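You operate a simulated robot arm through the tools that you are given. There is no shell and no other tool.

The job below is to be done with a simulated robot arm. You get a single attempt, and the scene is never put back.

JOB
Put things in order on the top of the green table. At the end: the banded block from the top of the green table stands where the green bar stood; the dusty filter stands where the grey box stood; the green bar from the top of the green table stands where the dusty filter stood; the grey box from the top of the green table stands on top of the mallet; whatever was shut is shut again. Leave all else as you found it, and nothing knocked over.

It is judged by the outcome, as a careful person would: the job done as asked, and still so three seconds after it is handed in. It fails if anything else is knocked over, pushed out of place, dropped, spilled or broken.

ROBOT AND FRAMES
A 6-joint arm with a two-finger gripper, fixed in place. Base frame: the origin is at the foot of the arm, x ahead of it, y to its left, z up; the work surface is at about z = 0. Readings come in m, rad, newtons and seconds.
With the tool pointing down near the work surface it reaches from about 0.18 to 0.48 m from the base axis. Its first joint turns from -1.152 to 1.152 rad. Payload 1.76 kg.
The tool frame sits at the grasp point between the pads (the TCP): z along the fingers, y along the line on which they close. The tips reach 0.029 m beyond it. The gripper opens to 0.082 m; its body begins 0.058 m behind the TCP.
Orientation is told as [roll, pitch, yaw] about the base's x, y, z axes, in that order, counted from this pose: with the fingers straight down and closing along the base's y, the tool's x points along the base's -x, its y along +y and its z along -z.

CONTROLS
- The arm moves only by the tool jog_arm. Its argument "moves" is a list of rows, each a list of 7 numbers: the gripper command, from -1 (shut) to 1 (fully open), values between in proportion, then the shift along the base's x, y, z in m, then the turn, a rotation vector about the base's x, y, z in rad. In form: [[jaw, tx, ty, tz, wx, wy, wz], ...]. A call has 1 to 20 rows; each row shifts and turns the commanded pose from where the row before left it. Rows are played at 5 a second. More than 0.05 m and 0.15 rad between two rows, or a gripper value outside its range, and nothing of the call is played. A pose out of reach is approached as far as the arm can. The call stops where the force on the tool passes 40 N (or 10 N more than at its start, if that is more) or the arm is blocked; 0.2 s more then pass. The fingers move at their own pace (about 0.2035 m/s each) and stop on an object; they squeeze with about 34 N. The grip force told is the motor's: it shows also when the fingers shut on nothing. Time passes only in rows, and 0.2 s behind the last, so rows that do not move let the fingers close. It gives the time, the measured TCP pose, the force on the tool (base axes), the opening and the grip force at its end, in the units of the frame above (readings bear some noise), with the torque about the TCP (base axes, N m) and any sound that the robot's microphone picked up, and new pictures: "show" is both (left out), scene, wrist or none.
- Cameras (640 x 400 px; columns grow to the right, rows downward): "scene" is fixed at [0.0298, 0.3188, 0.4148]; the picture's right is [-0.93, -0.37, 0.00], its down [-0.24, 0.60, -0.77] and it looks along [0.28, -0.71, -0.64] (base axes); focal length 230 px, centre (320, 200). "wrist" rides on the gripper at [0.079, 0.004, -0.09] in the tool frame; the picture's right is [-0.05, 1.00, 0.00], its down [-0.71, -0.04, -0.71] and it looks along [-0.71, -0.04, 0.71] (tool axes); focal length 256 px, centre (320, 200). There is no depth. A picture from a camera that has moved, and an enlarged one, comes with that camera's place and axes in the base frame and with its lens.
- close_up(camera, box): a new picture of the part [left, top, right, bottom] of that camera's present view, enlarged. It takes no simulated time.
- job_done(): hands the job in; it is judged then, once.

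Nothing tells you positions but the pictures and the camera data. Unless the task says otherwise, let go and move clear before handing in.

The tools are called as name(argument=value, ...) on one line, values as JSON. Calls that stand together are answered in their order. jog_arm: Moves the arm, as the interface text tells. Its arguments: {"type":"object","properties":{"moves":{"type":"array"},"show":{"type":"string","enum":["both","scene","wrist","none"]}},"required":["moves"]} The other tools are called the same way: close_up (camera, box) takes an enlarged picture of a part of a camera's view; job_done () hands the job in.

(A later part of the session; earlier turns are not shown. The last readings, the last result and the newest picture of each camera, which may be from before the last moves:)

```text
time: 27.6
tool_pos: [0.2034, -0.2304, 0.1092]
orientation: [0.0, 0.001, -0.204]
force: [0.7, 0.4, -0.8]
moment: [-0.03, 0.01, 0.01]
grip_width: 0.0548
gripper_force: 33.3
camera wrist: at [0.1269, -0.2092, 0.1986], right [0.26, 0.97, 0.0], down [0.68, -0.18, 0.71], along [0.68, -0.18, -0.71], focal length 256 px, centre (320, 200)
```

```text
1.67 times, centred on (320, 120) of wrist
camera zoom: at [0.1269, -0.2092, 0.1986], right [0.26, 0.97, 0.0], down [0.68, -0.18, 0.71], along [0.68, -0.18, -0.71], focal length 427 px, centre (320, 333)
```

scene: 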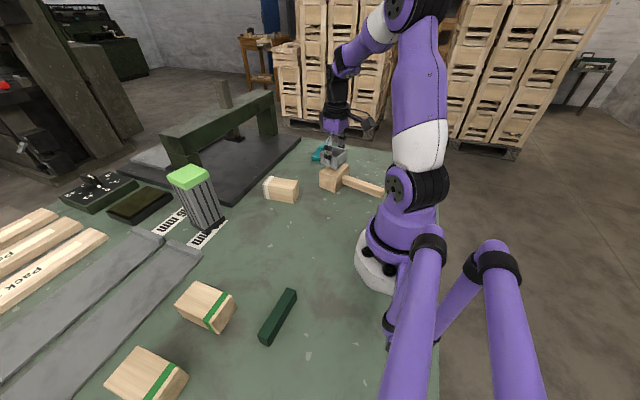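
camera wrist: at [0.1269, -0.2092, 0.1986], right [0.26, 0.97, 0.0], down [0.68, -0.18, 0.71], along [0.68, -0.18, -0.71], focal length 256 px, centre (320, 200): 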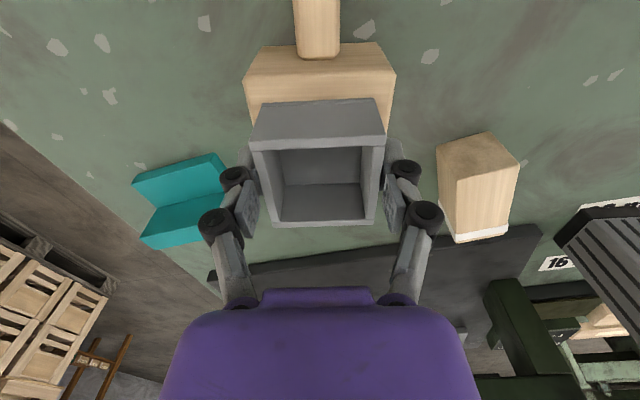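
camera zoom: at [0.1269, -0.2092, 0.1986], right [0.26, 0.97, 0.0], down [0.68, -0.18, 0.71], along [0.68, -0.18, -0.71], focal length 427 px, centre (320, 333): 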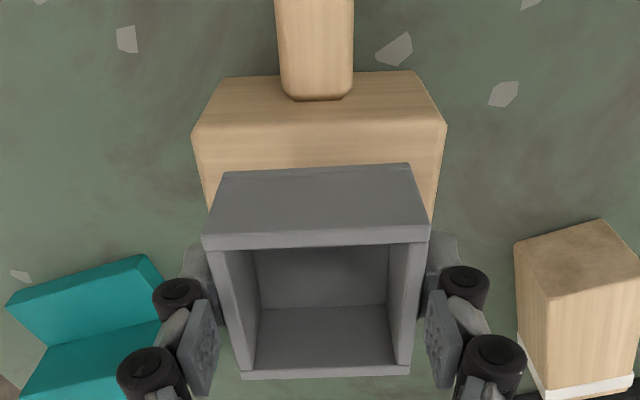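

The box is aligned over the mallet head to within a couple of millimetres. I'll lower it gently, looking for contact.

jog_arm(moves=[[-1, -0.001, 0.002, -0.005, 0, 0, -0.013], [-1, 0, 0, -0.004, 0, 0, 0], [-1, 0, 0, -0.002, 0, 0, 0], [-1, 0, 0, 0, 0, 0, 0]], show="none")

jog_arm(moves=[[-1, 0, 0, -0.002, 0, 0, 0], [-1, 0, 0, -0.002, 0, 0, 0], [-1, 0, 0, 0, 0, 0, 0]], show="scene")

close_up(camera="scene", box=[290, 125, 390, 200])

```text
time: 28.6
tool_pos: [0.2026, -0.2288, 0.0972]
orientation: [0.001, 0.001, -0.218]
force: [-0.2, -0.7, -0.4]
moment: [-0.03, 0.0, 0.0]
grip_width: 0.0552
gripper_force: 34.4
```

```text
time: 29.4
tool_pos: [0.2025, -0.2286, 0.094]
orientation: [0.001, 0.0, -0.219]
force: [-0.8, 1.5, 5.6]
moment: [0.07, 0.03, 0.05]
grip_width: 0.055
gripper_force: 34.0
```

scene: 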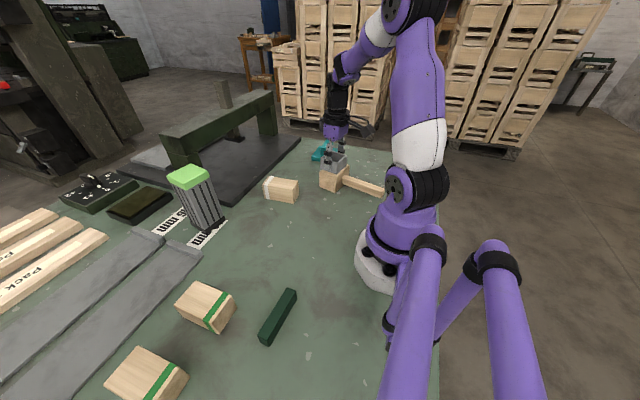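

```text
5.33 times, centred on (340, 162) of scene
camera zoom: at [0.0298, 0.3188, 0.4148], right [-0.93, -0.37, 0.0], down [-0.24, 0.6, -0.77], along [0.28, -0.71, -0.64], focal length 1224 px, centre (213, 400)
```

zoom: 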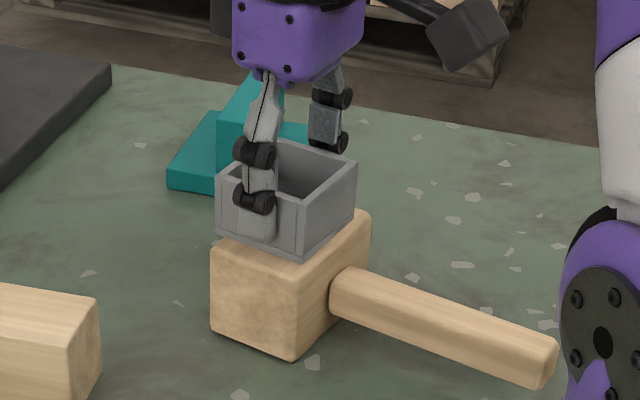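

Contact is felt at about 6 N, and the mallet top is around 0.059. The box sits flush on the head, so I'll open the jaws gradually and rise straight up.

jog_arm(moves=[[0.36, 0, 0, 0, 0, 0, 0], [0.45, 0, 0, 0, 0, 0, 0], [0.6, 0, 0, 0, 0, 0, 0], [0.8, 0, 0, 0, 0, 0, 0], [1, 0, 0, 0, 0, 0, 0], [1, 0, 0, 0, 0, 0, 0]], show="both")

close_up(camera="scene", box=[290, 125, 390, 200])

close_up(camera="wrist", box=[200, 60, 440, 260])

```text
time: 30.8
tool_pos: [0.2032, -0.229, 0.0931]
orientation: [-0.001, -0.001, -0.219]
force: [-0.1, -0.2, -0.3]
moment: [0.01, 0.02, 0.03]
grip_width: 0.0821
gripper_force: 0.1
camera wrist: at [0.1258, -0.2068, 0.1829], right [0.27, 0.96, 0.0], down [0.68, -0.19, 0.71], along [0.68, -0.19, -0.71], focal length 256 px, centre (320, 200)
```

scene: 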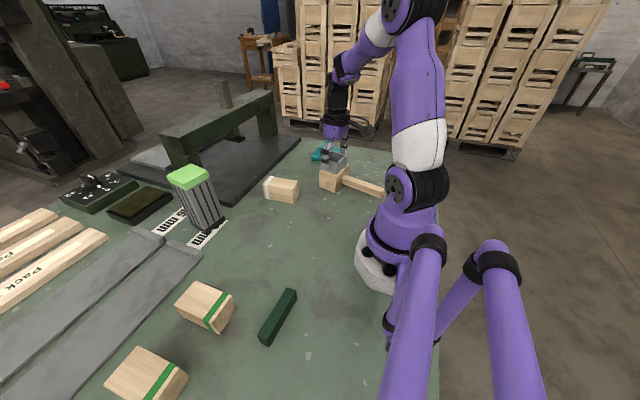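
wrist: 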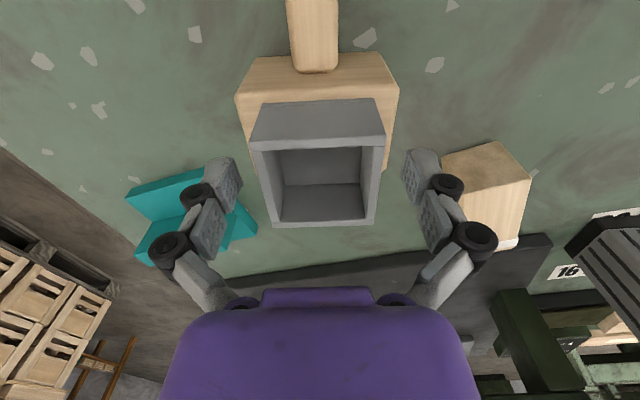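

```text
5.33 times, centred on (340, 162) of scene
camera zoom: at [0.0298, 0.3188, 0.4148], right [-0.93, -0.37, 0.0], down [-0.24, 0.6, -0.77], along [0.28, -0.71, -0.64], focal length 1224 px, centre (213, 400)
```

zoom: 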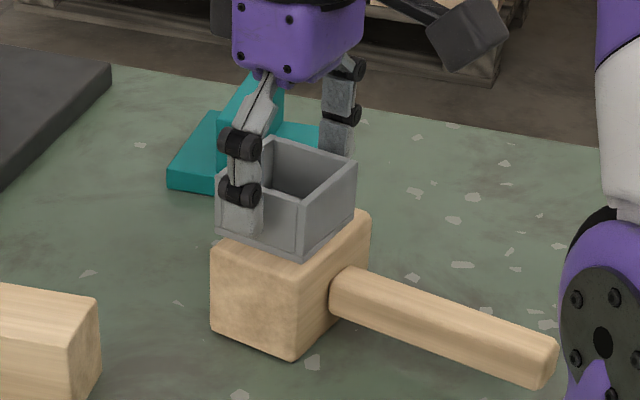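

```text
2.00 times, centred on (320, 160) of wrist
camera zoom: at [0.1258, -0.2068, 0.1829], right [0.27, 0.96, 0.0], down [0.68, -0.19, 0.71], along [0.68, -0.19, -0.71], focal length 512 px, centre (320, 280)
```

zoom: 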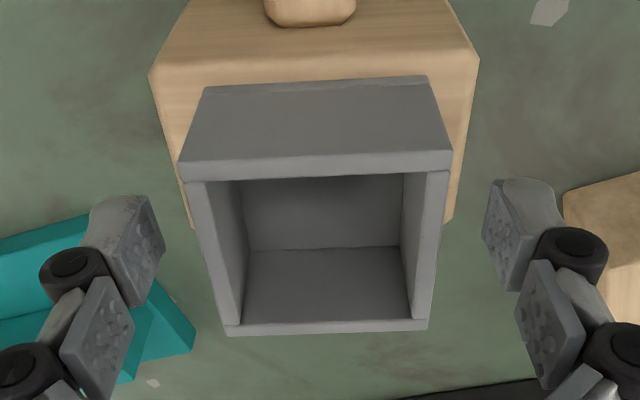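

The box rests squarely on the mallet and is released. I'll rise straight up and move above the filter.

jog_arm(moves=[[1, 0, 0, 0.01, 0, 0, 0], [1, 0, 0, 0.03, 0, 0, 0], [1, 0, 0, 0.04, 0, 0, 0], [1, 0, 0, 0.04, 0, 0, 0], [1, 0.0202, 0.0224, 0, 0, 0, 0.002], [1, 0.0202, 0.0224, 0, 0, 0, 0.002], [1, 0.0202, 0.0224, 0, 0, 0, 0.002], [1, 0.0202, 0.0224, 0, 0, 0, 0.002], [1, 0.0202, 0.0224, 0, 0, 0, 0.002], [1, 0.0202, 0.0224, 0, 0, 0, 0.002], [1, 0.0202, 0.0224, 0, 0, 0, 0.002], [1, 0.0202, 0.0224, 0, 0, 0, 0.002], [1, 0.0202, 0.0224, 0, 0, 0, 0.002], [1, 0.0202, 0.0224, 0, 0, 0, 0.002], [1, 0.0202, 0.0224, 0, 0, 0, 0.002], [1, 0.0202, 0.0224, 0, 0, 0, 0.002], [1, 0, 0, 0, 0, 0, 0]], show="both")

close_up(camera="wrist", box=[200, 20, 440, 200])

close_up(camera="scene", box=[290, 125, 390, 200])

```text
time: 34.4
tool_pos: [0.4388, 0.0405, 0.2093]
orientation: [-0.001, 0.002, -0.195]
force: [0.1, 0.2, -0.4]
moment: [-0.03, 0.01, 0.02]
grip_width: 0.0822
gripper_force: 0.1
out of reach, approached as far as the arm can: row 16
camera wrist: at [0.3616, 0.0599, 0.2994], right [0.25, 0.97, 0.0], down [0.69, -0.17, 0.71], along [0.68, -0.17, -0.71], focal length 256 px, centre (320, 200)
```

scene: 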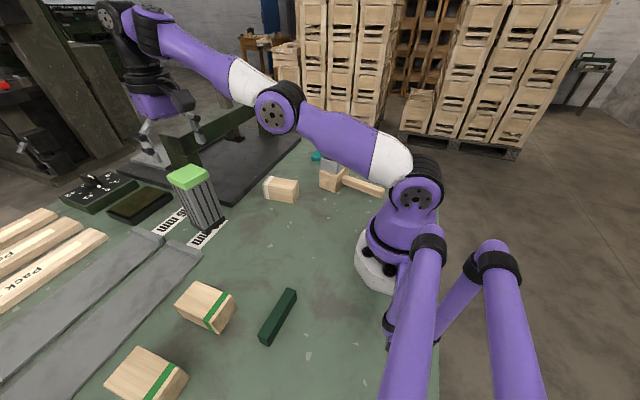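
wrist: 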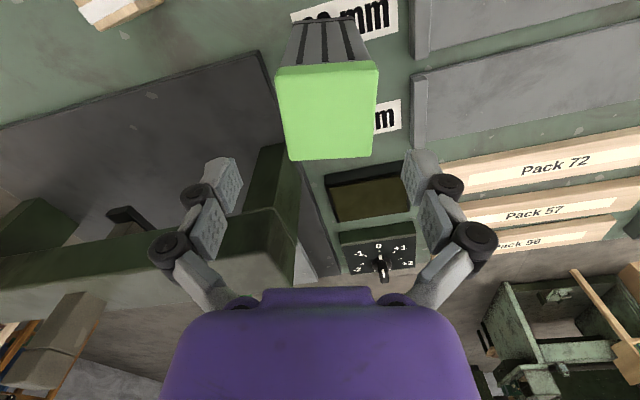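

```text
2.22 times, centred on (320, 110) of wrist
camera zoom: at [0.3616, 0.0599, 0.2994], right [0.25, 0.97, 0.0], down [0.69, -0.17, 0.71], along [0.68, -0.17, -0.71], focal length 569 px, centre (320, 400)
```

zoom: 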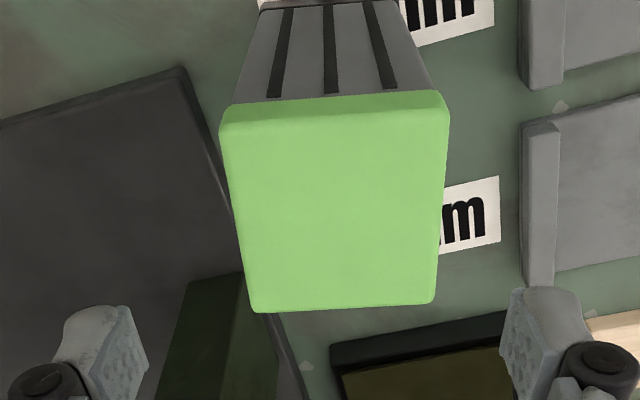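

```text
5.33 times, centred on (340, 162) of scene
camera zoom: at [0.0298, 0.3188, 0.4148], right [-0.93, -0.37, 0.0], down [-0.24, 0.6, -0.77], along [0.28, -0.71, -0.64], focal length 1224 px, centre (213, 400)
```

zoom: 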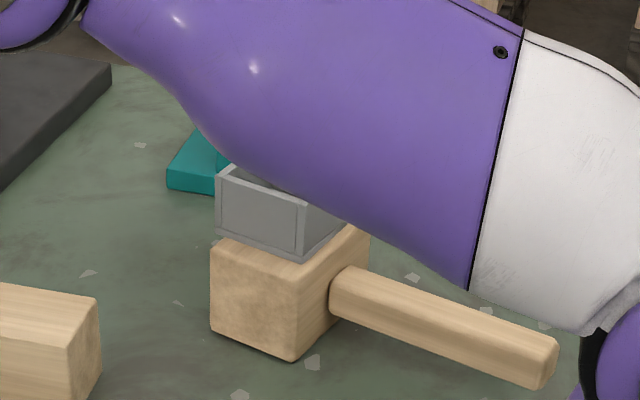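

The grey box is stable on the mallet. The filter cap is about 0.062 m square at roughly (0.445, 0.044), its top near 0.14. I'll lower a little to get back into reach and re-check alignment.

jog_arm(moves=[[1, 0, 0.004, -0.01, 0, 0, 0.01], [1, 0, 0, -0.01, 0, 0, 0.01], [1, 0, 0, -0.01, 0, 0, 0], [1, 0, 0, 0, 0, 0, 0]], show="wrist")

close_up(camera="wrist", box=[200, 20, 440, 200])

close_up(camera="scene", box=[100, 80, 300, 240])

```text
time: 35.4
tool_pos: [0.4392, 0.0436, 0.1788]
orientation: [0.0, 0.001, -0.174]
force: [-0.3, 0.9, 0.0]
moment: [0.0, 0.01, 0.02]
grip_width: 0.0819
gripper_force: 0.0
camera wrist: at [0.3616, 0.0619, 0.2687], right [0.23, 0.97, 0.0], down [0.69, -0.16, 0.71], along [0.69, -0.16, -0.71], focal length 256 px, centre (320, 200)
```

wrist: 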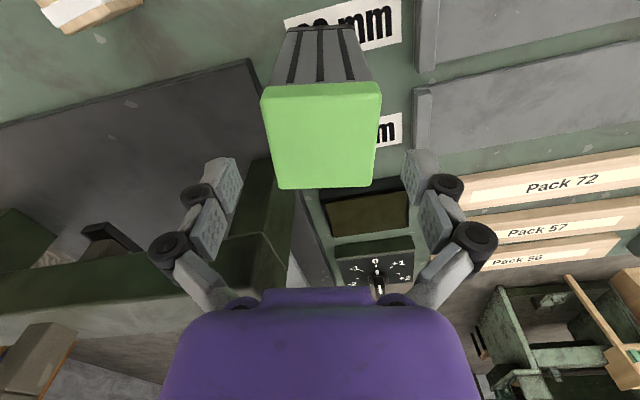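

```text
2.22 times, centred on (320, 110) of wrist
camera zoom: at [0.3616, 0.0619, 0.2687], right [0.23, 0.97, 0.0], down [0.69, -0.16, 0.71], along [0.69, -0.16, -0.71], focal length 569 px, centre (320, 400)
```

zoom: 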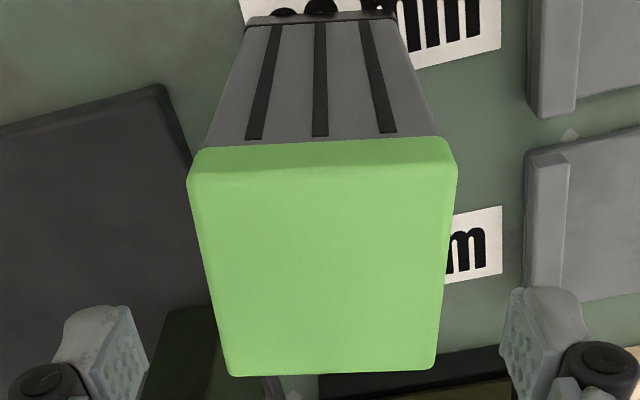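

```text
2.50 times, centred on (200, 160) of scene
camera zoom: at [0.0298, 0.3188, 0.4148], right [-0.93, -0.37, 0.0], down [-0.24, 0.6, -0.77], along [0.28, -0.71, -0.64], focal length 574 px, centre (620, 300)
```

zoom: 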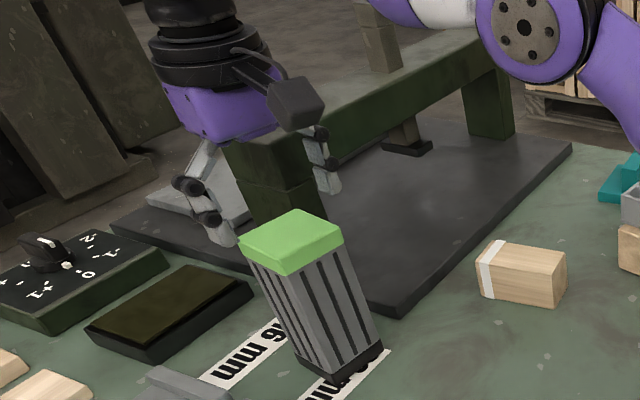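

The cap centre is about 7 mm forward and 1.7 mm to the side of the tool axis, and the jaws clear it by about 1 cm each side. I'll descend around the filter.

jog_arm(moves=[[1, 0.0018, 0.0005, -0.01, 0, 0, 0.012], [1, 0.0018, 0, -0.015, 0, 0, 0], [1, 0.0018, 0, -0.015, 0, 0, 0], [1, 0.0018, 0, -0.015, 0, 0, 0], [1, 0, 0, 0, 0, 0, 0]], show="both")

close_up(camera="wrist", box=[160, 80, 480, 300])

close_up(camera="scene", box=[120, 100, 280, 240])

```text
time: 36.6
tool_pos: [0.4464, 0.0434, 0.1252]
orientation: [-0.001, 0.0, -0.16]
force: [0.6, -0.7, 1.0]
moment: [0.01, -0.01, 0.01]
grip_width: 0.0824
gripper_force: 0.0
camera wrist: at [0.3685, 0.062, 0.214], right [0.21, 0.98, 0.0], down [0.69, -0.15, 0.71], along [0.69, -0.15, -0.71], focal length 256 px, centre (320, 200)
```

scene: 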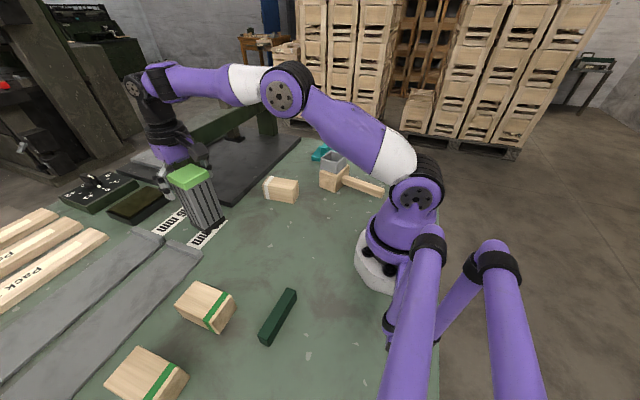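
wrist: 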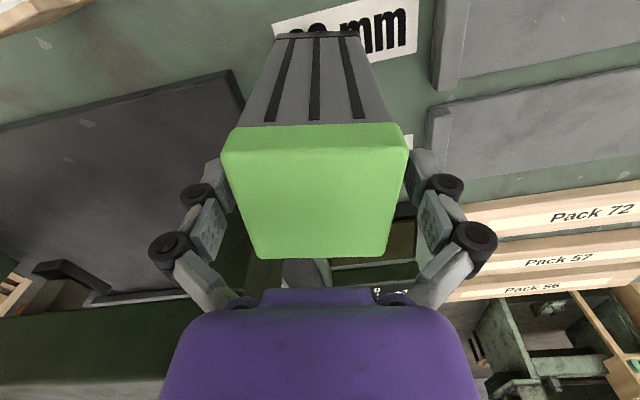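

```text
1.82 times, centred on (320, 190) of wrist
camera zoom: at [0.3685, 0.062, 0.214], right [0.21, 0.98, 0.0], down [0.69, -0.15, 0.71], along [0.69, -0.15, -0.71], focal length 465 px, centre (320, 218)
```

zoom: 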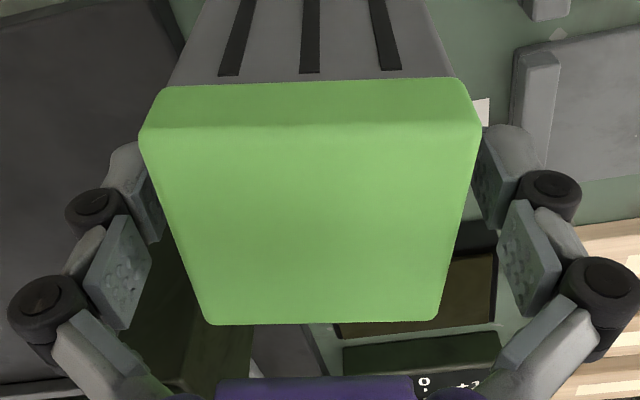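

```text
2.86 times, centred on (200, 170) of scene
camera zoom: at [0.0298, 0.3188, 0.4148], right [-0.93, -0.37, 0.0], down [-0.24, 0.6, -0.77], along [0.28, -0.71, -0.64], focal length 656 px, centre (663, 286)
```

zoom: 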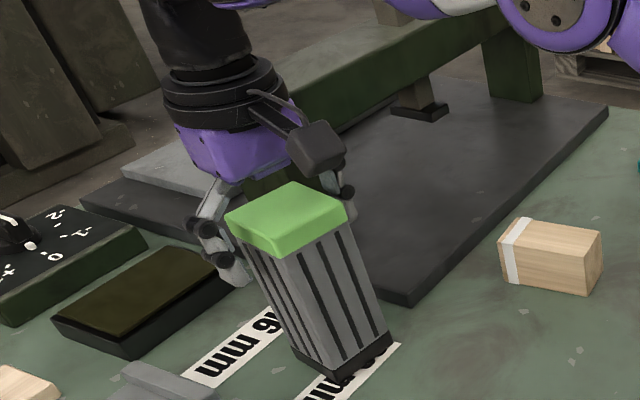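

The fingers straddle the cap cleanly, and the bridge post (x > 0.52) is clear of the gripper. I'll descend to grip height, with the palm staying above the cap, and close.

jog_arm(moves=[[1, 0, 0.0005, -0.013, 0, 0, 0], [1, 0, 0, -0.012, 0, 0, 0], [1, 0, 0, 0, 0, 0, 0]], show="none")

jog_arm(moves=[[0.7, 0, 0, 0, 0, 0, 0], [0.5, 0, 0, 0, 0, 0, 0], [-1, 0, 0, 0, 0, 0, 0], [-1, 0, 0, 0, 0, 0, 0]], show="both")

close_up(camera="scene", box=[120, 120, 260, 240])

```text
time: 37.4
tool_pos: [0.4462, 0.044, 0.1002]
orientation: [0.0, 0.0, -0.164]
force: [0.4, -1.7, 3.0]
moment: [-0.03, 0.01, -0.01]
grip_width: 0.0821
gripper_force: 0.0
```

```text
time: 38.0
tool_pos: [0.4469, 0.0445, 0.1071]
orientation: [0.003, -0.014, -0.166]
force: [-7.3, -3.4, 32.6]
moment: [0.12, 0.19, 0.02]
grip_width: 0.0644
gripper_force: 33.7
stopped in row 2: the force on the tool passed its limit at 42 N (the readings are from after the stop); the commanded pose is now the measured one
camera wrist: at [0.3689, 0.0623, 0.1947], right [0.22, 0.98, 0.0], down [0.68, -0.15, 0.72], along [0.7, -0.15, -0.7], focal length 256 px, centre (320, 200)
```

scene: 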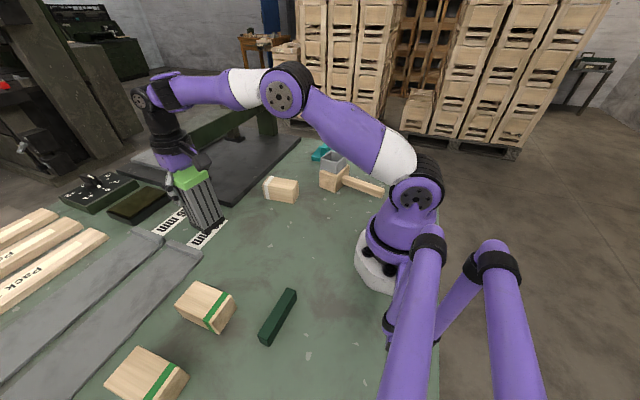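
wrist: 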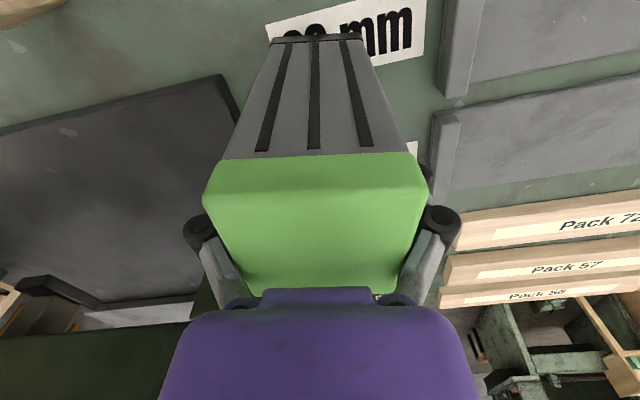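

```text
3.33 times, centred on (190, 180) of scene
camera zoom: at [0.0296, 0.3188, 0.4149], right [-0.93, -0.37, 0.0], down [-0.23, 0.6, -0.77], along [0.28, -0.71, -0.64], focal length 765 px, centre (753, 267)
```

zoom: 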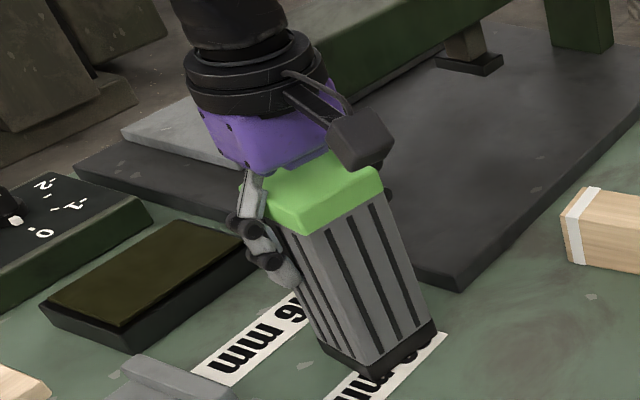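

The finger knuckles hit the sides of the cap before the pads did, so this grip is too deep. I'll open and rise, then grip higher with the pads on the cap.

jog_arm(moves=[[0.7, 0, 0, 0, 0, 0, 0], [1, 0, 0, 0, 0, 0, 0], [1, 0, 0, 0.009, 0, 0, 0], [1, 0, 0, 0.009, 0, 0, 0], [1, 0, 0, 0, 0, 0, 0]], show="both")

close_up(camera="wrist", box=[160, 80, 480, 300])

close_up(camera="scene", box=[120, 120, 260, 240])

```text
time: 39.2
tool_pos: [0.4472, 0.0442, 0.123]
orientation: [0.002, -0.008, -0.164]
force: [1.0, 0.4, 0.3]
moment: [0.0, 0.01, 0.0]
grip_width: 0.0824
gripper_force: 0.1
camera wrist: at [0.3683, 0.0617, 0.2108], right [0.22, 0.98, 0.0], down [0.68, -0.15, 0.71], along [0.7, -0.15, -0.7], focal length 256 px, centre (320, 200)
```

scene: 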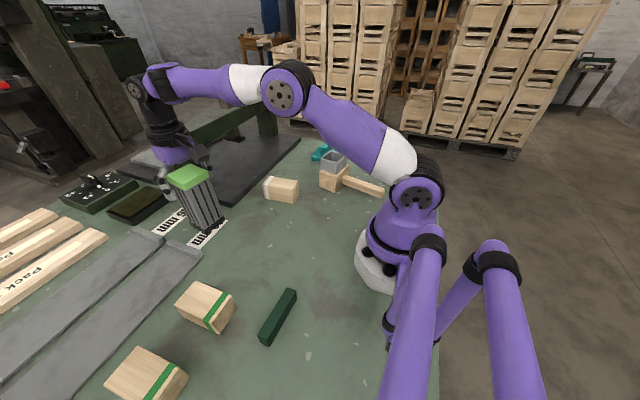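
wrist: 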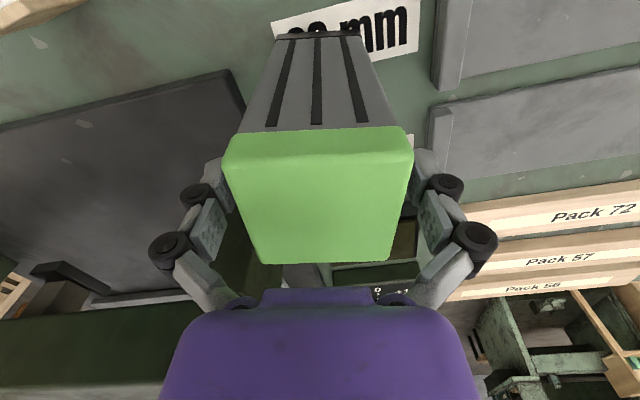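

```text
1.82 times, centred on (320, 190) of wrist
camera zoom: at [0.3683, 0.0617, 0.2108], right [0.22, 0.98, 0.0], down [0.68, -0.15, 0.71], along [0.7, -0.15, -0.7], focal length 465 px, centre (320, 218)
```

zoom: 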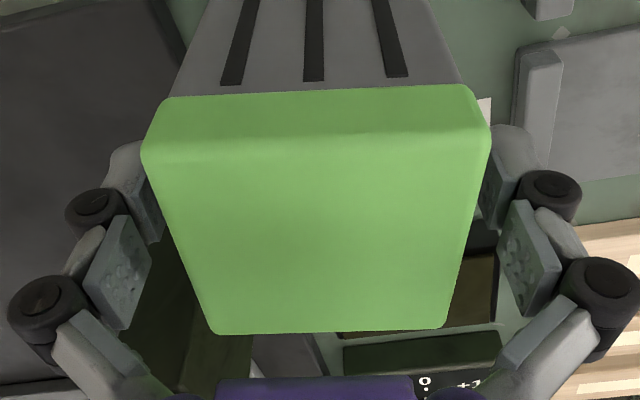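

```text
3.33 times, centred on (190, 180) of scene
camera zoom: at [0.0298, 0.3188, 0.4148], right [-0.93, -0.37, 0.0], down [-0.24, 0.6, -0.77], along [0.28, -0.71, -0.64], focal length 765 px, centre (753, 267)
```

zoom: 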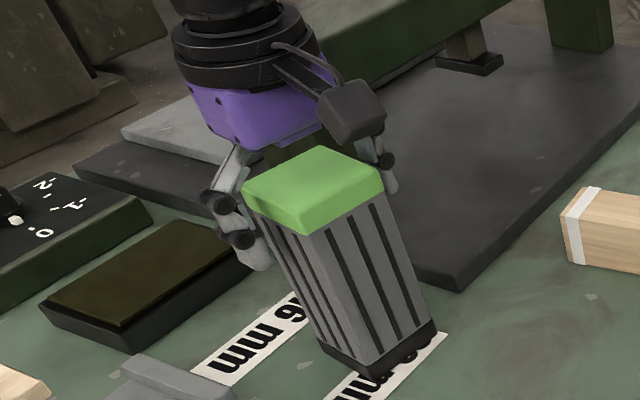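

The filter is undisturbed. I'll raise so the distal pads meet the cap's sides, level the slight pitch, and close.

jog_arm(moves=[[1, -0.0005, 0, 0.007, 0, 0.004, 0], [1, 0, 0, 0.006, 0, 0.004, 0], [1, 0, 0, 0, 0, 0, 0]], show="none")

jog_arm(moves=[[0.8, 0, 0, 0, 0, 0, 0], [0.6, 0, 0, 0, 0, 0, 0], [0.5, 0, 0, 0, 0, 0, 0], [0.4, 0, 0, 0, 0, 0, 0]], show="both")

close_up(camera="wrist", box=[160, 80, 480, 300])

```text
time: 40.0
tool_pos: [0.4465, 0.0432, 0.1352]
orientation: [0.0, 0.0, -0.165]
force: [0.3, 0.0, -0.4]
moment: [0.01, 0.02, 0.0]
grip_width: 0.0817
gripper_force: 0.1
```

```text
time: 41.0
tool_pos: [0.4462, 0.045, 0.1359]
orientation: [0.001, 0.0, -0.164]
force: [0.0, 0.5, 0.6]
moment: [0.04, 0.01, 0.01]
grip_width: 0.0583
gripper_force: 0.7
camera wrist: at [0.3686, 0.0619, 0.2249], right [0.22, 0.98, 0.0], down [0.69, -0.15, 0.71], along [0.69, -0.15, -0.71], focal length 256 px, centre (320, 200)
```

scene: 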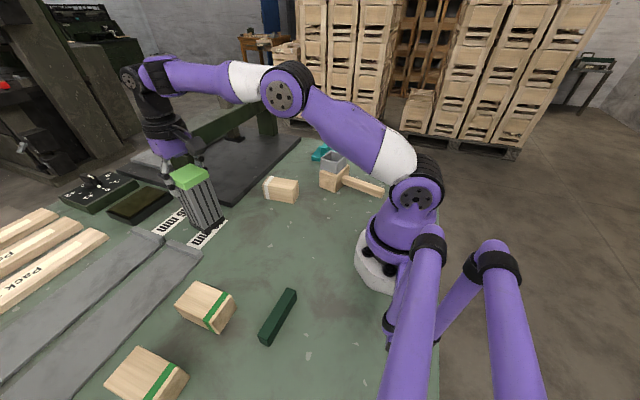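
wrist: 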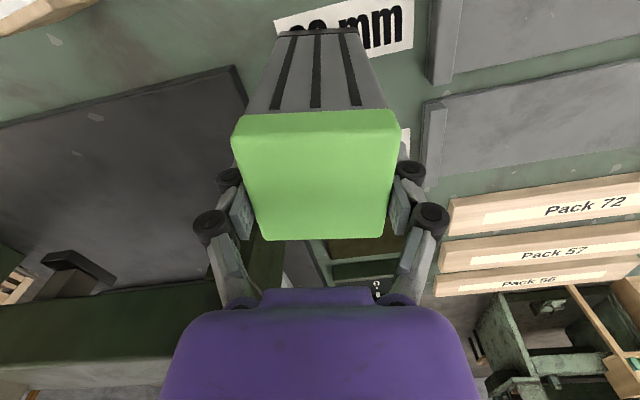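

```text
1.82 times, centred on (320, 190) of wrist
camera zoom: at [0.3686, 0.0619, 0.2249], right [0.22, 0.98, 0.0], down [0.69, -0.15, 0.71], along [0.69, -0.15, -0.71], focal length 465 px, centre (320, 218)
```

zoom: 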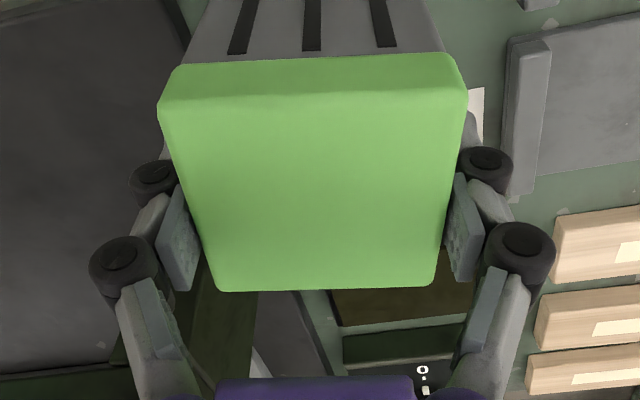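

jog_arm(moves=[[0.2, 0, 0, 0, 0, 0, 0], [-1, 0, 0, 0, 0, 0, 0], [-1, 0, 0, 0, 0, 0, 0]], show="wrist")

```text
time: 41.8
tool_pos: [0.4475, 0.044, 0.1354]
orientation: [-0.001, -0.001, -0.164]
force: [-0.2, 0.9, 4.8]
moment: [0.01, 0.18, -0.04]
grip_width: 0.0575
gripper_force: 33.8
camera wrist: at [0.3686, 0.0619, 0.225], right [0.22, 0.98, 0.0], down [0.69, -0.15, 0.71], along [0.69, -0.15, -0.71], focal length 256 px, centre (320, 200)
```

wrist: 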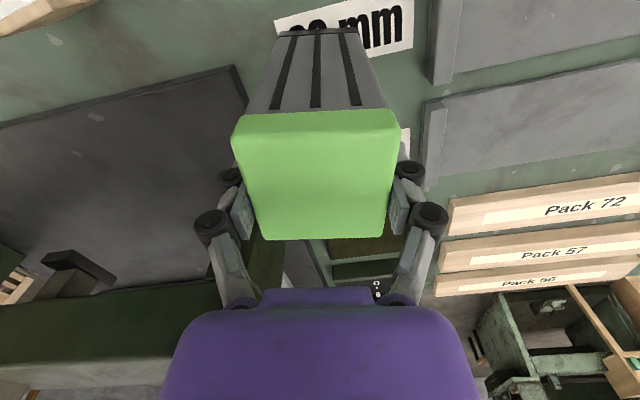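

The filter cap is gripped at 0.0575 m. I'll lift it slowly and check.

jog_arm(moves=[[-1, 0, 0, 0.004, 0, 0, 0], [-1, 0, 0, 0.004, 0, 0, 0], [-1, 0, 0, 0, 0, 0, 0]], show="both")

close_up(camera="scene", box=[120, 120, 260, 240])

```text
time: 42.6
tool_pos: [0.4469, 0.0453, 0.1426]
orientation: [0.001, 0.0, -0.165]
force: [0.1, -0.9, -3.2]
moment: [0.0, -0.02, -0.02]
grip_width: 0.0577
gripper_force: 33.9
camera wrist: at [0.3686, 0.0628, 0.2318], right [0.22, 0.98, 0.0], down [0.69, -0.15, 0.71], along [0.69, -0.15, -0.71], focal length 256 px, centre (320, 200)
```

scene: 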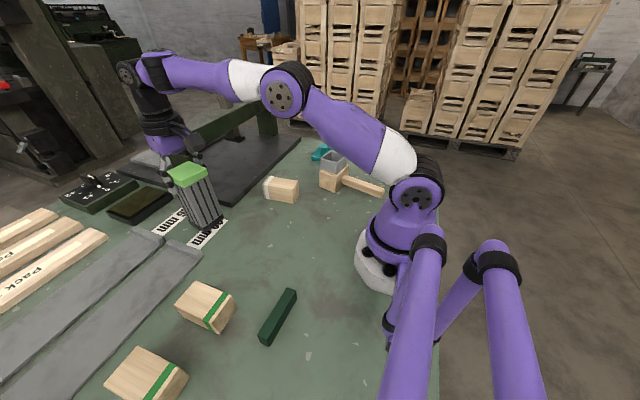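
wrist: 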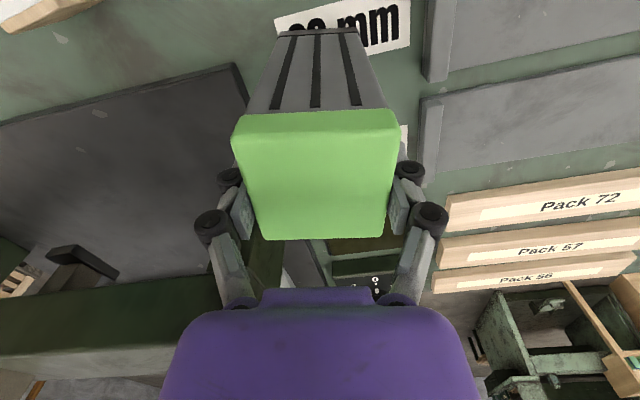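

```text
3.33 times, centred on (190, 180) of scene
camera zoom: at [0.0298, 0.3188, 0.4148], right [-0.93, -0.37, 0.0], down [-0.24, 0.6, -0.77], along [0.28, -0.71, -0.64], focal length 765 px, centre (753, 267)
```

zoom: 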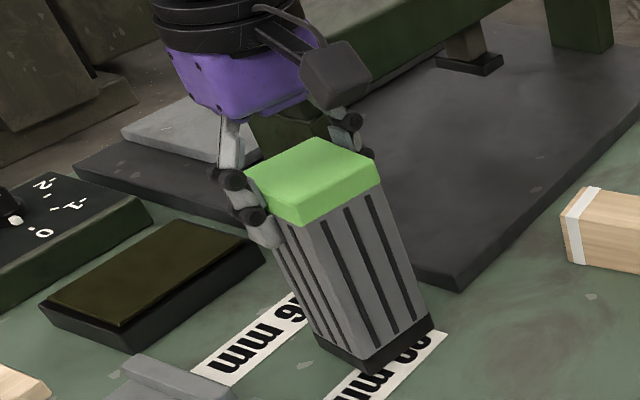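

The filter is off the table, held upright, and weighs about 0.33 kg. I'll lift it further and carry it to the grey box's original place at (0.299, 0.106).

jog_arm(moves=[[-1, -0.002, 0, 0.01, 0, 0, 0], [-1, -0.005, 0.002, 0.015, 0, 0, 0], [-1, -0.01, 0.004, 0.01, 0, 0, 0.03], [-1, -0.016, 0.007, 0, 0, 0, 0.033], [-1, -0.0184, 0.0078, 0, 0, 0, 0.033], [-1, -0.0184, 0.0078, 0, 0, 0, 0.033], [-1, -0.0184, 0.0078, 0, 0, 0, 0.033], [-1, -0.0184, 0.0078, 0, 0, 0, 0.033], [-1, -0.0184, 0.0078, 0, 0, 0, 0.033], [-1, -0.0184, 0.0078, 0, 0, 0, 0.033], [-1, -0.004, 0.0022, 0, 0, 0, 0], [-1, 0, 0, 0, 0, 0, 0]], show="both")

close_up(camera="scene", box=[160, 140, 320, 280])

```text
time: 45.2
tool_pos: [0.2981, 0.1072, 0.1771]
orientation: [0.001, 0.0, 0.099]
force: [0.1, 0.3, -1.7]
moment: [0.01, 0.0, 0.0]
grip_width: 0.0578
gripper_force: 34.2
camera wrist: at [0.2187, 0.1043, 0.2671], right [-0.04, 1.0, 0.0], down [0.71, 0.03, 0.71], along [0.71, 0.03, -0.71], focal length 256 px, centre (320, 200)
```

scene: 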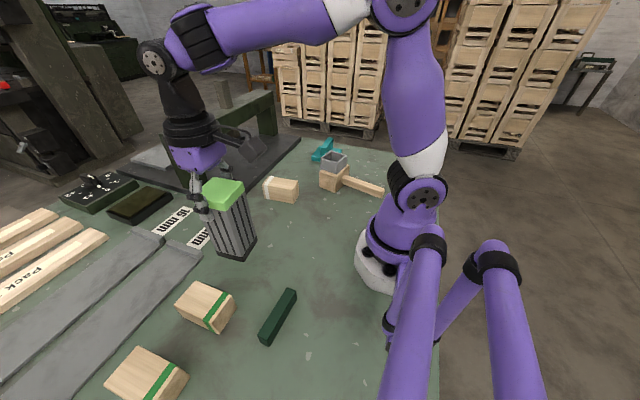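
wrist: 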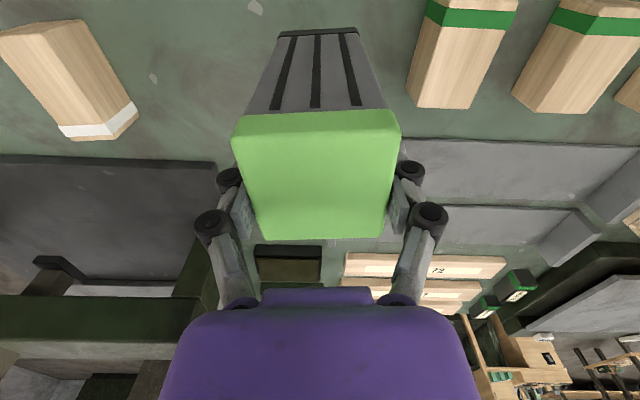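

```text
2.86 times, centred on (240, 210) of scene
camera zoom: at [0.0298, 0.3188, 0.4148], right [-0.93, -0.37, 0.0], down [-0.24, 0.6, -0.77], along [0.28, -0.71, -0.64], focal length 656 px, centre (549, 171)
```

zoom: 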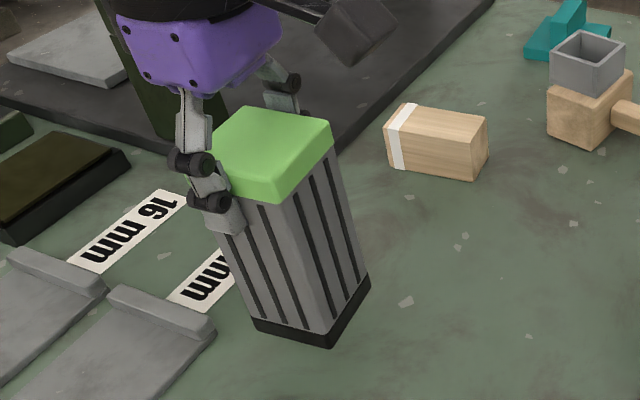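

The filter is upright above the target spot. I'll lower it, slowing near the table.

jog_arm(moves=[[-1, 0.0005, -0.0008, -0.012, 0, 0, 0], [-1, 0, 0, -0.012, 0, 0, 0], [-1, 0, 0, -0.008, 0, 0, 0], [-1, 0, 0, -0.004, 0, 0, 0], [-1, 0, 0, -0.002, 0, 0, 0], [-1, 0, 0, 0, 0, 0, 0]], show="none")

jog_arm(moves=[[-1, 0, 0, -0.0015, 0, 0, 0], [-1, 0, 0, -0.0015, 0, 0, 0], [-1, 0, 0, 0, 0, 0, 0]], show="none")

```text
time: 46.6
tool_pos: [0.2983, 0.1051, 0.1393]
orientation: [-0.002, 0.0, 0.098]
force: [0.1, 0.3, -2.3]
moment: [0.04, -0.02, 0.0]
grip_width: 0.0573
gripper_force: 33.7
```

```text
time: 47.4
tool_pos: [0.2993, 0.1058, 0.1368]
orientation: [0.0, 0.0, 0.096]
force: [0.2, -0.5, -3.3]
moment: [0.02, 0.0, 0.03]
grip_width: 0.0574
gripper_force: 33.9
```

jog_arm(moves=[[-1, 0, 0, -0.0012, 0, 0, 0], [-1, 0, 0, -0.0012, 0, 0, 0], [-1, 0, 0, 0, 0, 0, 0]], show="scene")

close_up(camera="scene", box=[160, 140, 320, 280])

```text
time: 48.2
tool_pos: [0.3001, 0.1066, 0.1351]
orientation: [0.002, -0.001, 0.097]
force: [-5.4, 2.1, 19.1]
moment: [0.03, 0.23, 0.02]
grip_width: 0.0578
gripper_force: 34.5
```

scene: 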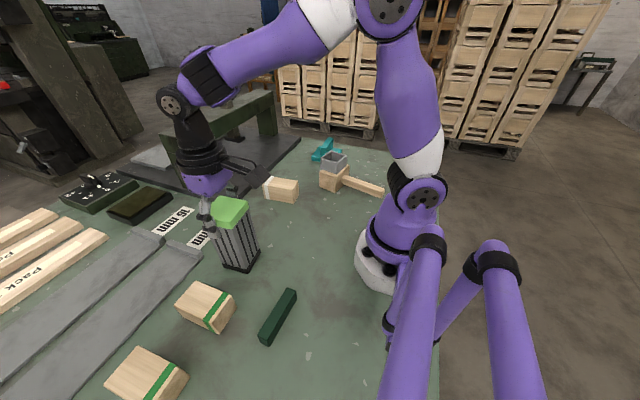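

```text
2.86 times, centred on (240, 210) of scene
camera zoom: at [0.0297, 0.3188, 0.4149], right [-0.93, -0.37, 0.0], down [-0.23, 0.6, -0.77], along [0.28, -0.71, -0.64], focal length 656 px, centre (549, 171)
```

zoom: 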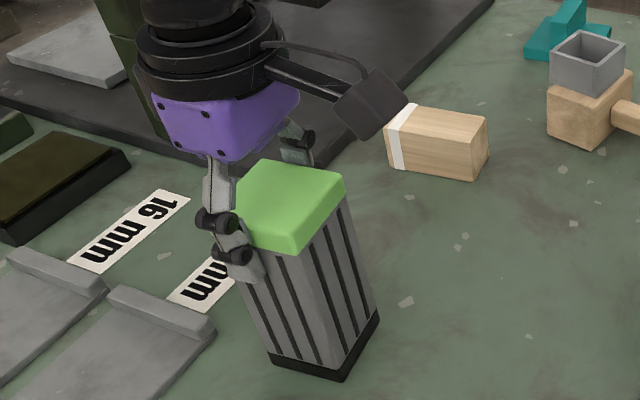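

The filter is firmly on the table. I'll ease off the pressure slightly, open the jaws gently, and rise.

jog_arm(moves=[[-1, 0, 0, 0.001, 0, 0, 0], [0.4, 0, 0, 0, 0, 0, 0], [0.5, 0, 0, 0, 0, 0, 0], [0.7, 0, 0, 0, 0, 0, 0], [1, 0, 0, 0, 0, 0, 0], [1, 0, 0, 0, 0, 0, 0]], show="wrist")

jog_arm(moves=[[1, 0, 0, 0.02, 0, 0, 0], [1, 0, 0, 0.03, 0, 0, 0], [1, 0, 0, 0.03, 0, 0, 0], [1, 0, 0, 0, 0, 0, 0]], show="both")

```text
time: 49.6
tool_pos: [0.3011, 0.106, 0.1356]
orientation: [0.001, 0.0, 0.095]
force: [0.4, -0.7, 0.2]
moment: [-0.01, 0.01, 0.01]
grip_width: 0.0818
gripper_force: 0.1
camera wrist: at [0.2204, 0.1027, 0.2248], right [-0.04, 1.0, 0.0], down [0.71, 0.03, 0.71], along [0.71, 0.03, -0.71], focal length 256 px, centre (320, 200)
```

wrist: 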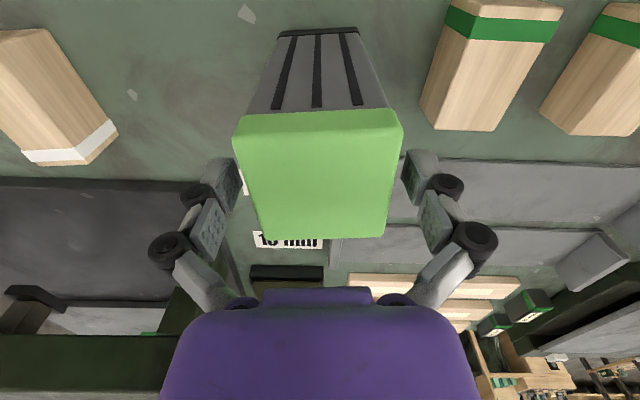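

```text
time: 50.6
tool_pos: [0.3, 0.1058, 0.2146]
orientation: [0.0, 0.0, 0.095]
force: [-0.3, -0.4, -0.3]
moment: [0.01, 0.01, 0.04]
grip_width: 0.0818
gripper_force: 0.1
camera wrist: at [0.2209, 0.1029, 0.305], right [-0.04, 1.0, 0.0], down [0.71, 0.03, 0.71], along [0.71, 0.03, -0.71], focal length 256 px, centre (320, 200)
```

scene: 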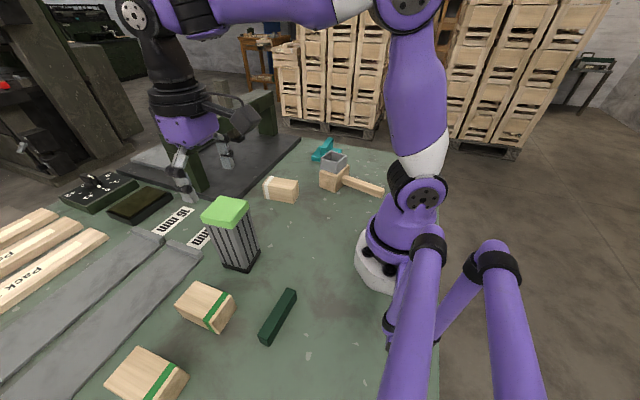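
wrist: 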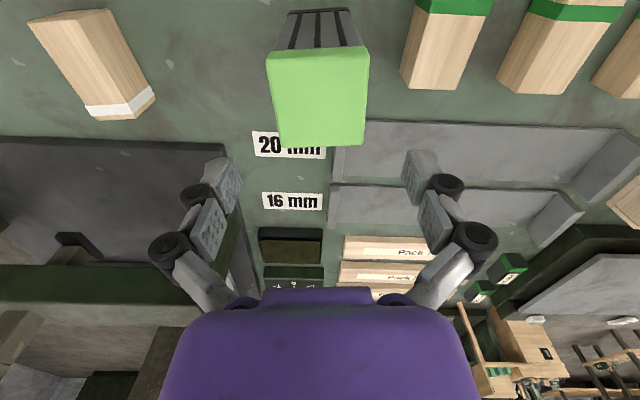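

The filter now stands where the grey box was, and it's stable. Next is the green bar near (0.16, 0.183), lying along y, so I'll turn the gripper to close along x and look from above.

jog_arm(moves=[[1, -0.014, 0.0077, 0, 0, 0, 0.1405], [1, -0.014, 0.0077, 0, 0, 0, 0.1405], [1, -0.014, 0.0077, -0.005, 0, 0, 0.1405], [1, -0.014, 0.0077, -0.005, 0, 0, 0.1405], [1, -0.014, 0.0077, -0.005, 0, 0, 0.1405], [1, -0.014, 0.0077, -0.005, 0, 0, 0.1405], [1, -0.014, 0.0077, -0.005, 0, 0, 0.1405], [1, -0.014, 0.0077, -0.005, 0, 0, 0.1405], [1, -0.014, 0.0077, -0.005, 0, 0, 0.1405], [1, -0.014, 0.0077, -0.005, 0, 0, 0.1405], [1, 0, 0, 0, 0, 0, 0]], show="both")

close_up(camera="wrist", box=[220, 0, 420, 160])

```text
time: 53.0
tool_pos: [0.1592, 0.1841, 0.1761]
orientation: [0.002, 0.0, 1.506]
force: [0.8, 0.3, 0.1]
moment: [-0.01, 0.0, 0.01]
grip_width: 0.0822
gripper_force: 0.2
camera wrist: at [0.1505, 0.1053, 0.2651], right [-0.99, 0.12, 0.0], down [0.09, 0.7, 0.71], along [0.08, 0.7, -0.71], focal length 256 px, centre (320, 200)
```

scene: 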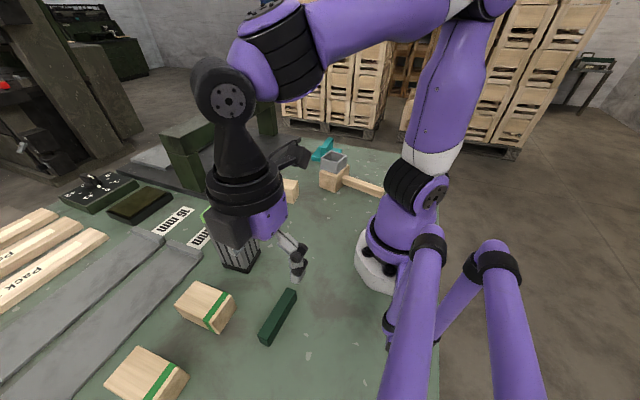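
wrist: 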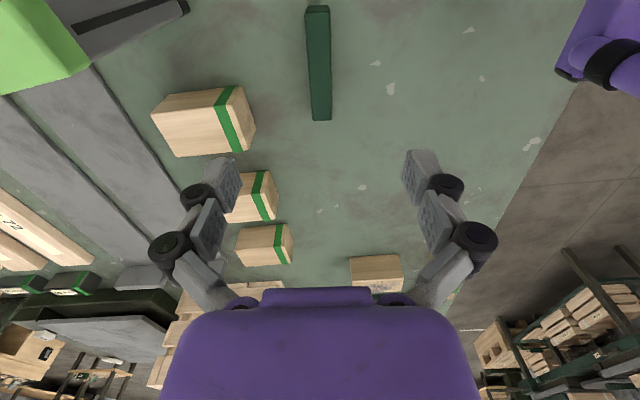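

```text
2.50 times, centred on (320, 80) of wrist
camera zoom: at [0.1505, 0.1053, 0.2651], right [-0.99, 0.12, 0.0], down [0.09, 0.7, 0.71], along [0.08, 0.7, -0.71], focal length 640 px, centre (320, 500)
```

zoom: 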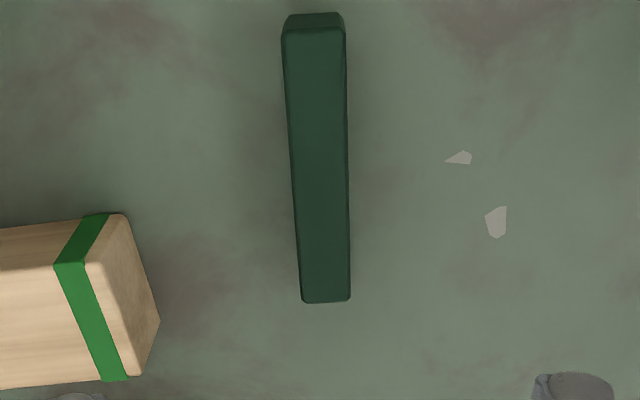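

The bar is 0.09 × 0.02 m, centred at (0.160, 0.188) and nicely aligned with the jaws. I'll descend and nearly close, checking force.

jog_arm(moves=[[1, 0, 0.004, -0.03, 0, 0, 0.004], [1, 0, 0, -0.03, 0, 0, 0], [1, 0, 0, -0.03, 0, 0, 0], [1, 0, 0, -0.03, 0, 0, 0], [0.6, 0, 0, -0.015, 0, 0, 0], [0, 0, 0, -0.005, 0, 0, 0], [-0.3, 0, 0, 0, 0, 0, 0], [-0.4, 0, 0, 0, 0, 0, 0], [-0.4, 0, 0, 0, 0, 0, 0]], show="both")

close_up(camera="wrist", box=[200, 60, 440, 260])

```text
time: 55.0
tool_pos: [0.1603, 0.1851, 0.0362]
orientation: [0.0, 0.001, 1.507]
force: [0.3, 0.2, -0.5]
moment: [-0.01, 0.01, -0.03]
grip_width: 0.0245
gripper_force: 0.0
camera wrist: at [0.1506, 0.108, 0.1242], right [-0.99, 0.12, 0.0], down [0.08, 0.7, 0.71], along [0.08, 0.7, -0.71], focal length 256 px, centre (320, 200)
```

scene: 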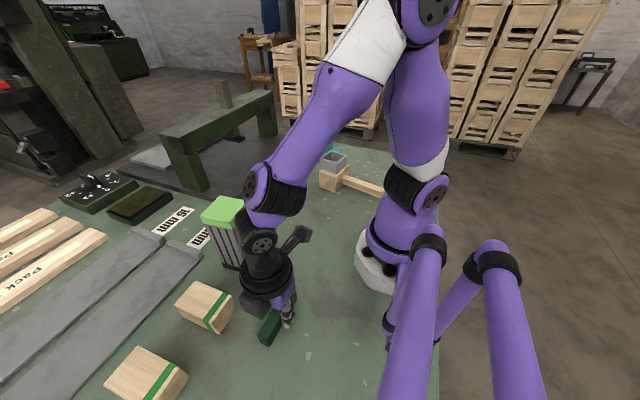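
wrist: 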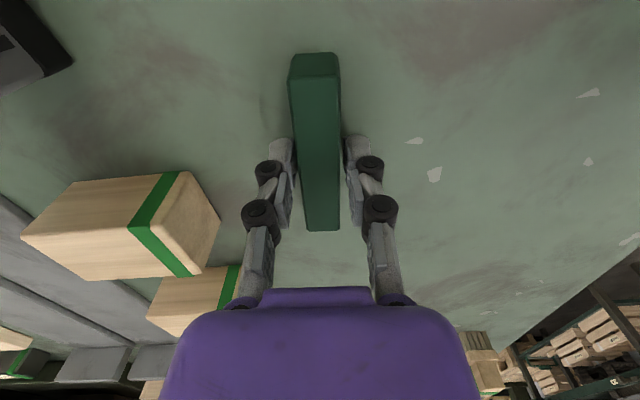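

```text
2.00 times, centred on (320, 160) of wrist
camera zoom: at [0.1506, 0.108, 0.1242], right [-0.99, 0.12, 0.0], down [0.08, 0.7, 0.71], along [0.08, 0.7, -0.71], focal length 512 px, centre (320, 280)
```

zoom: 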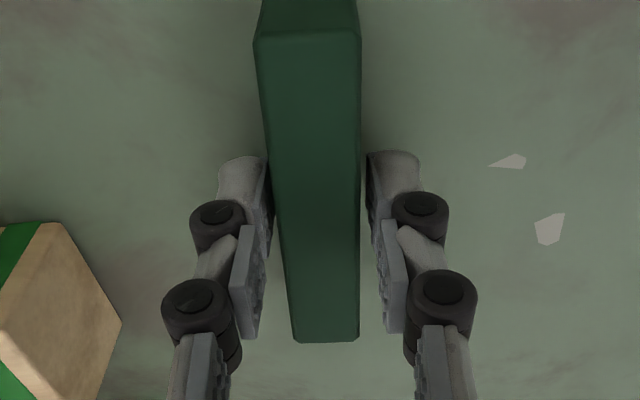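

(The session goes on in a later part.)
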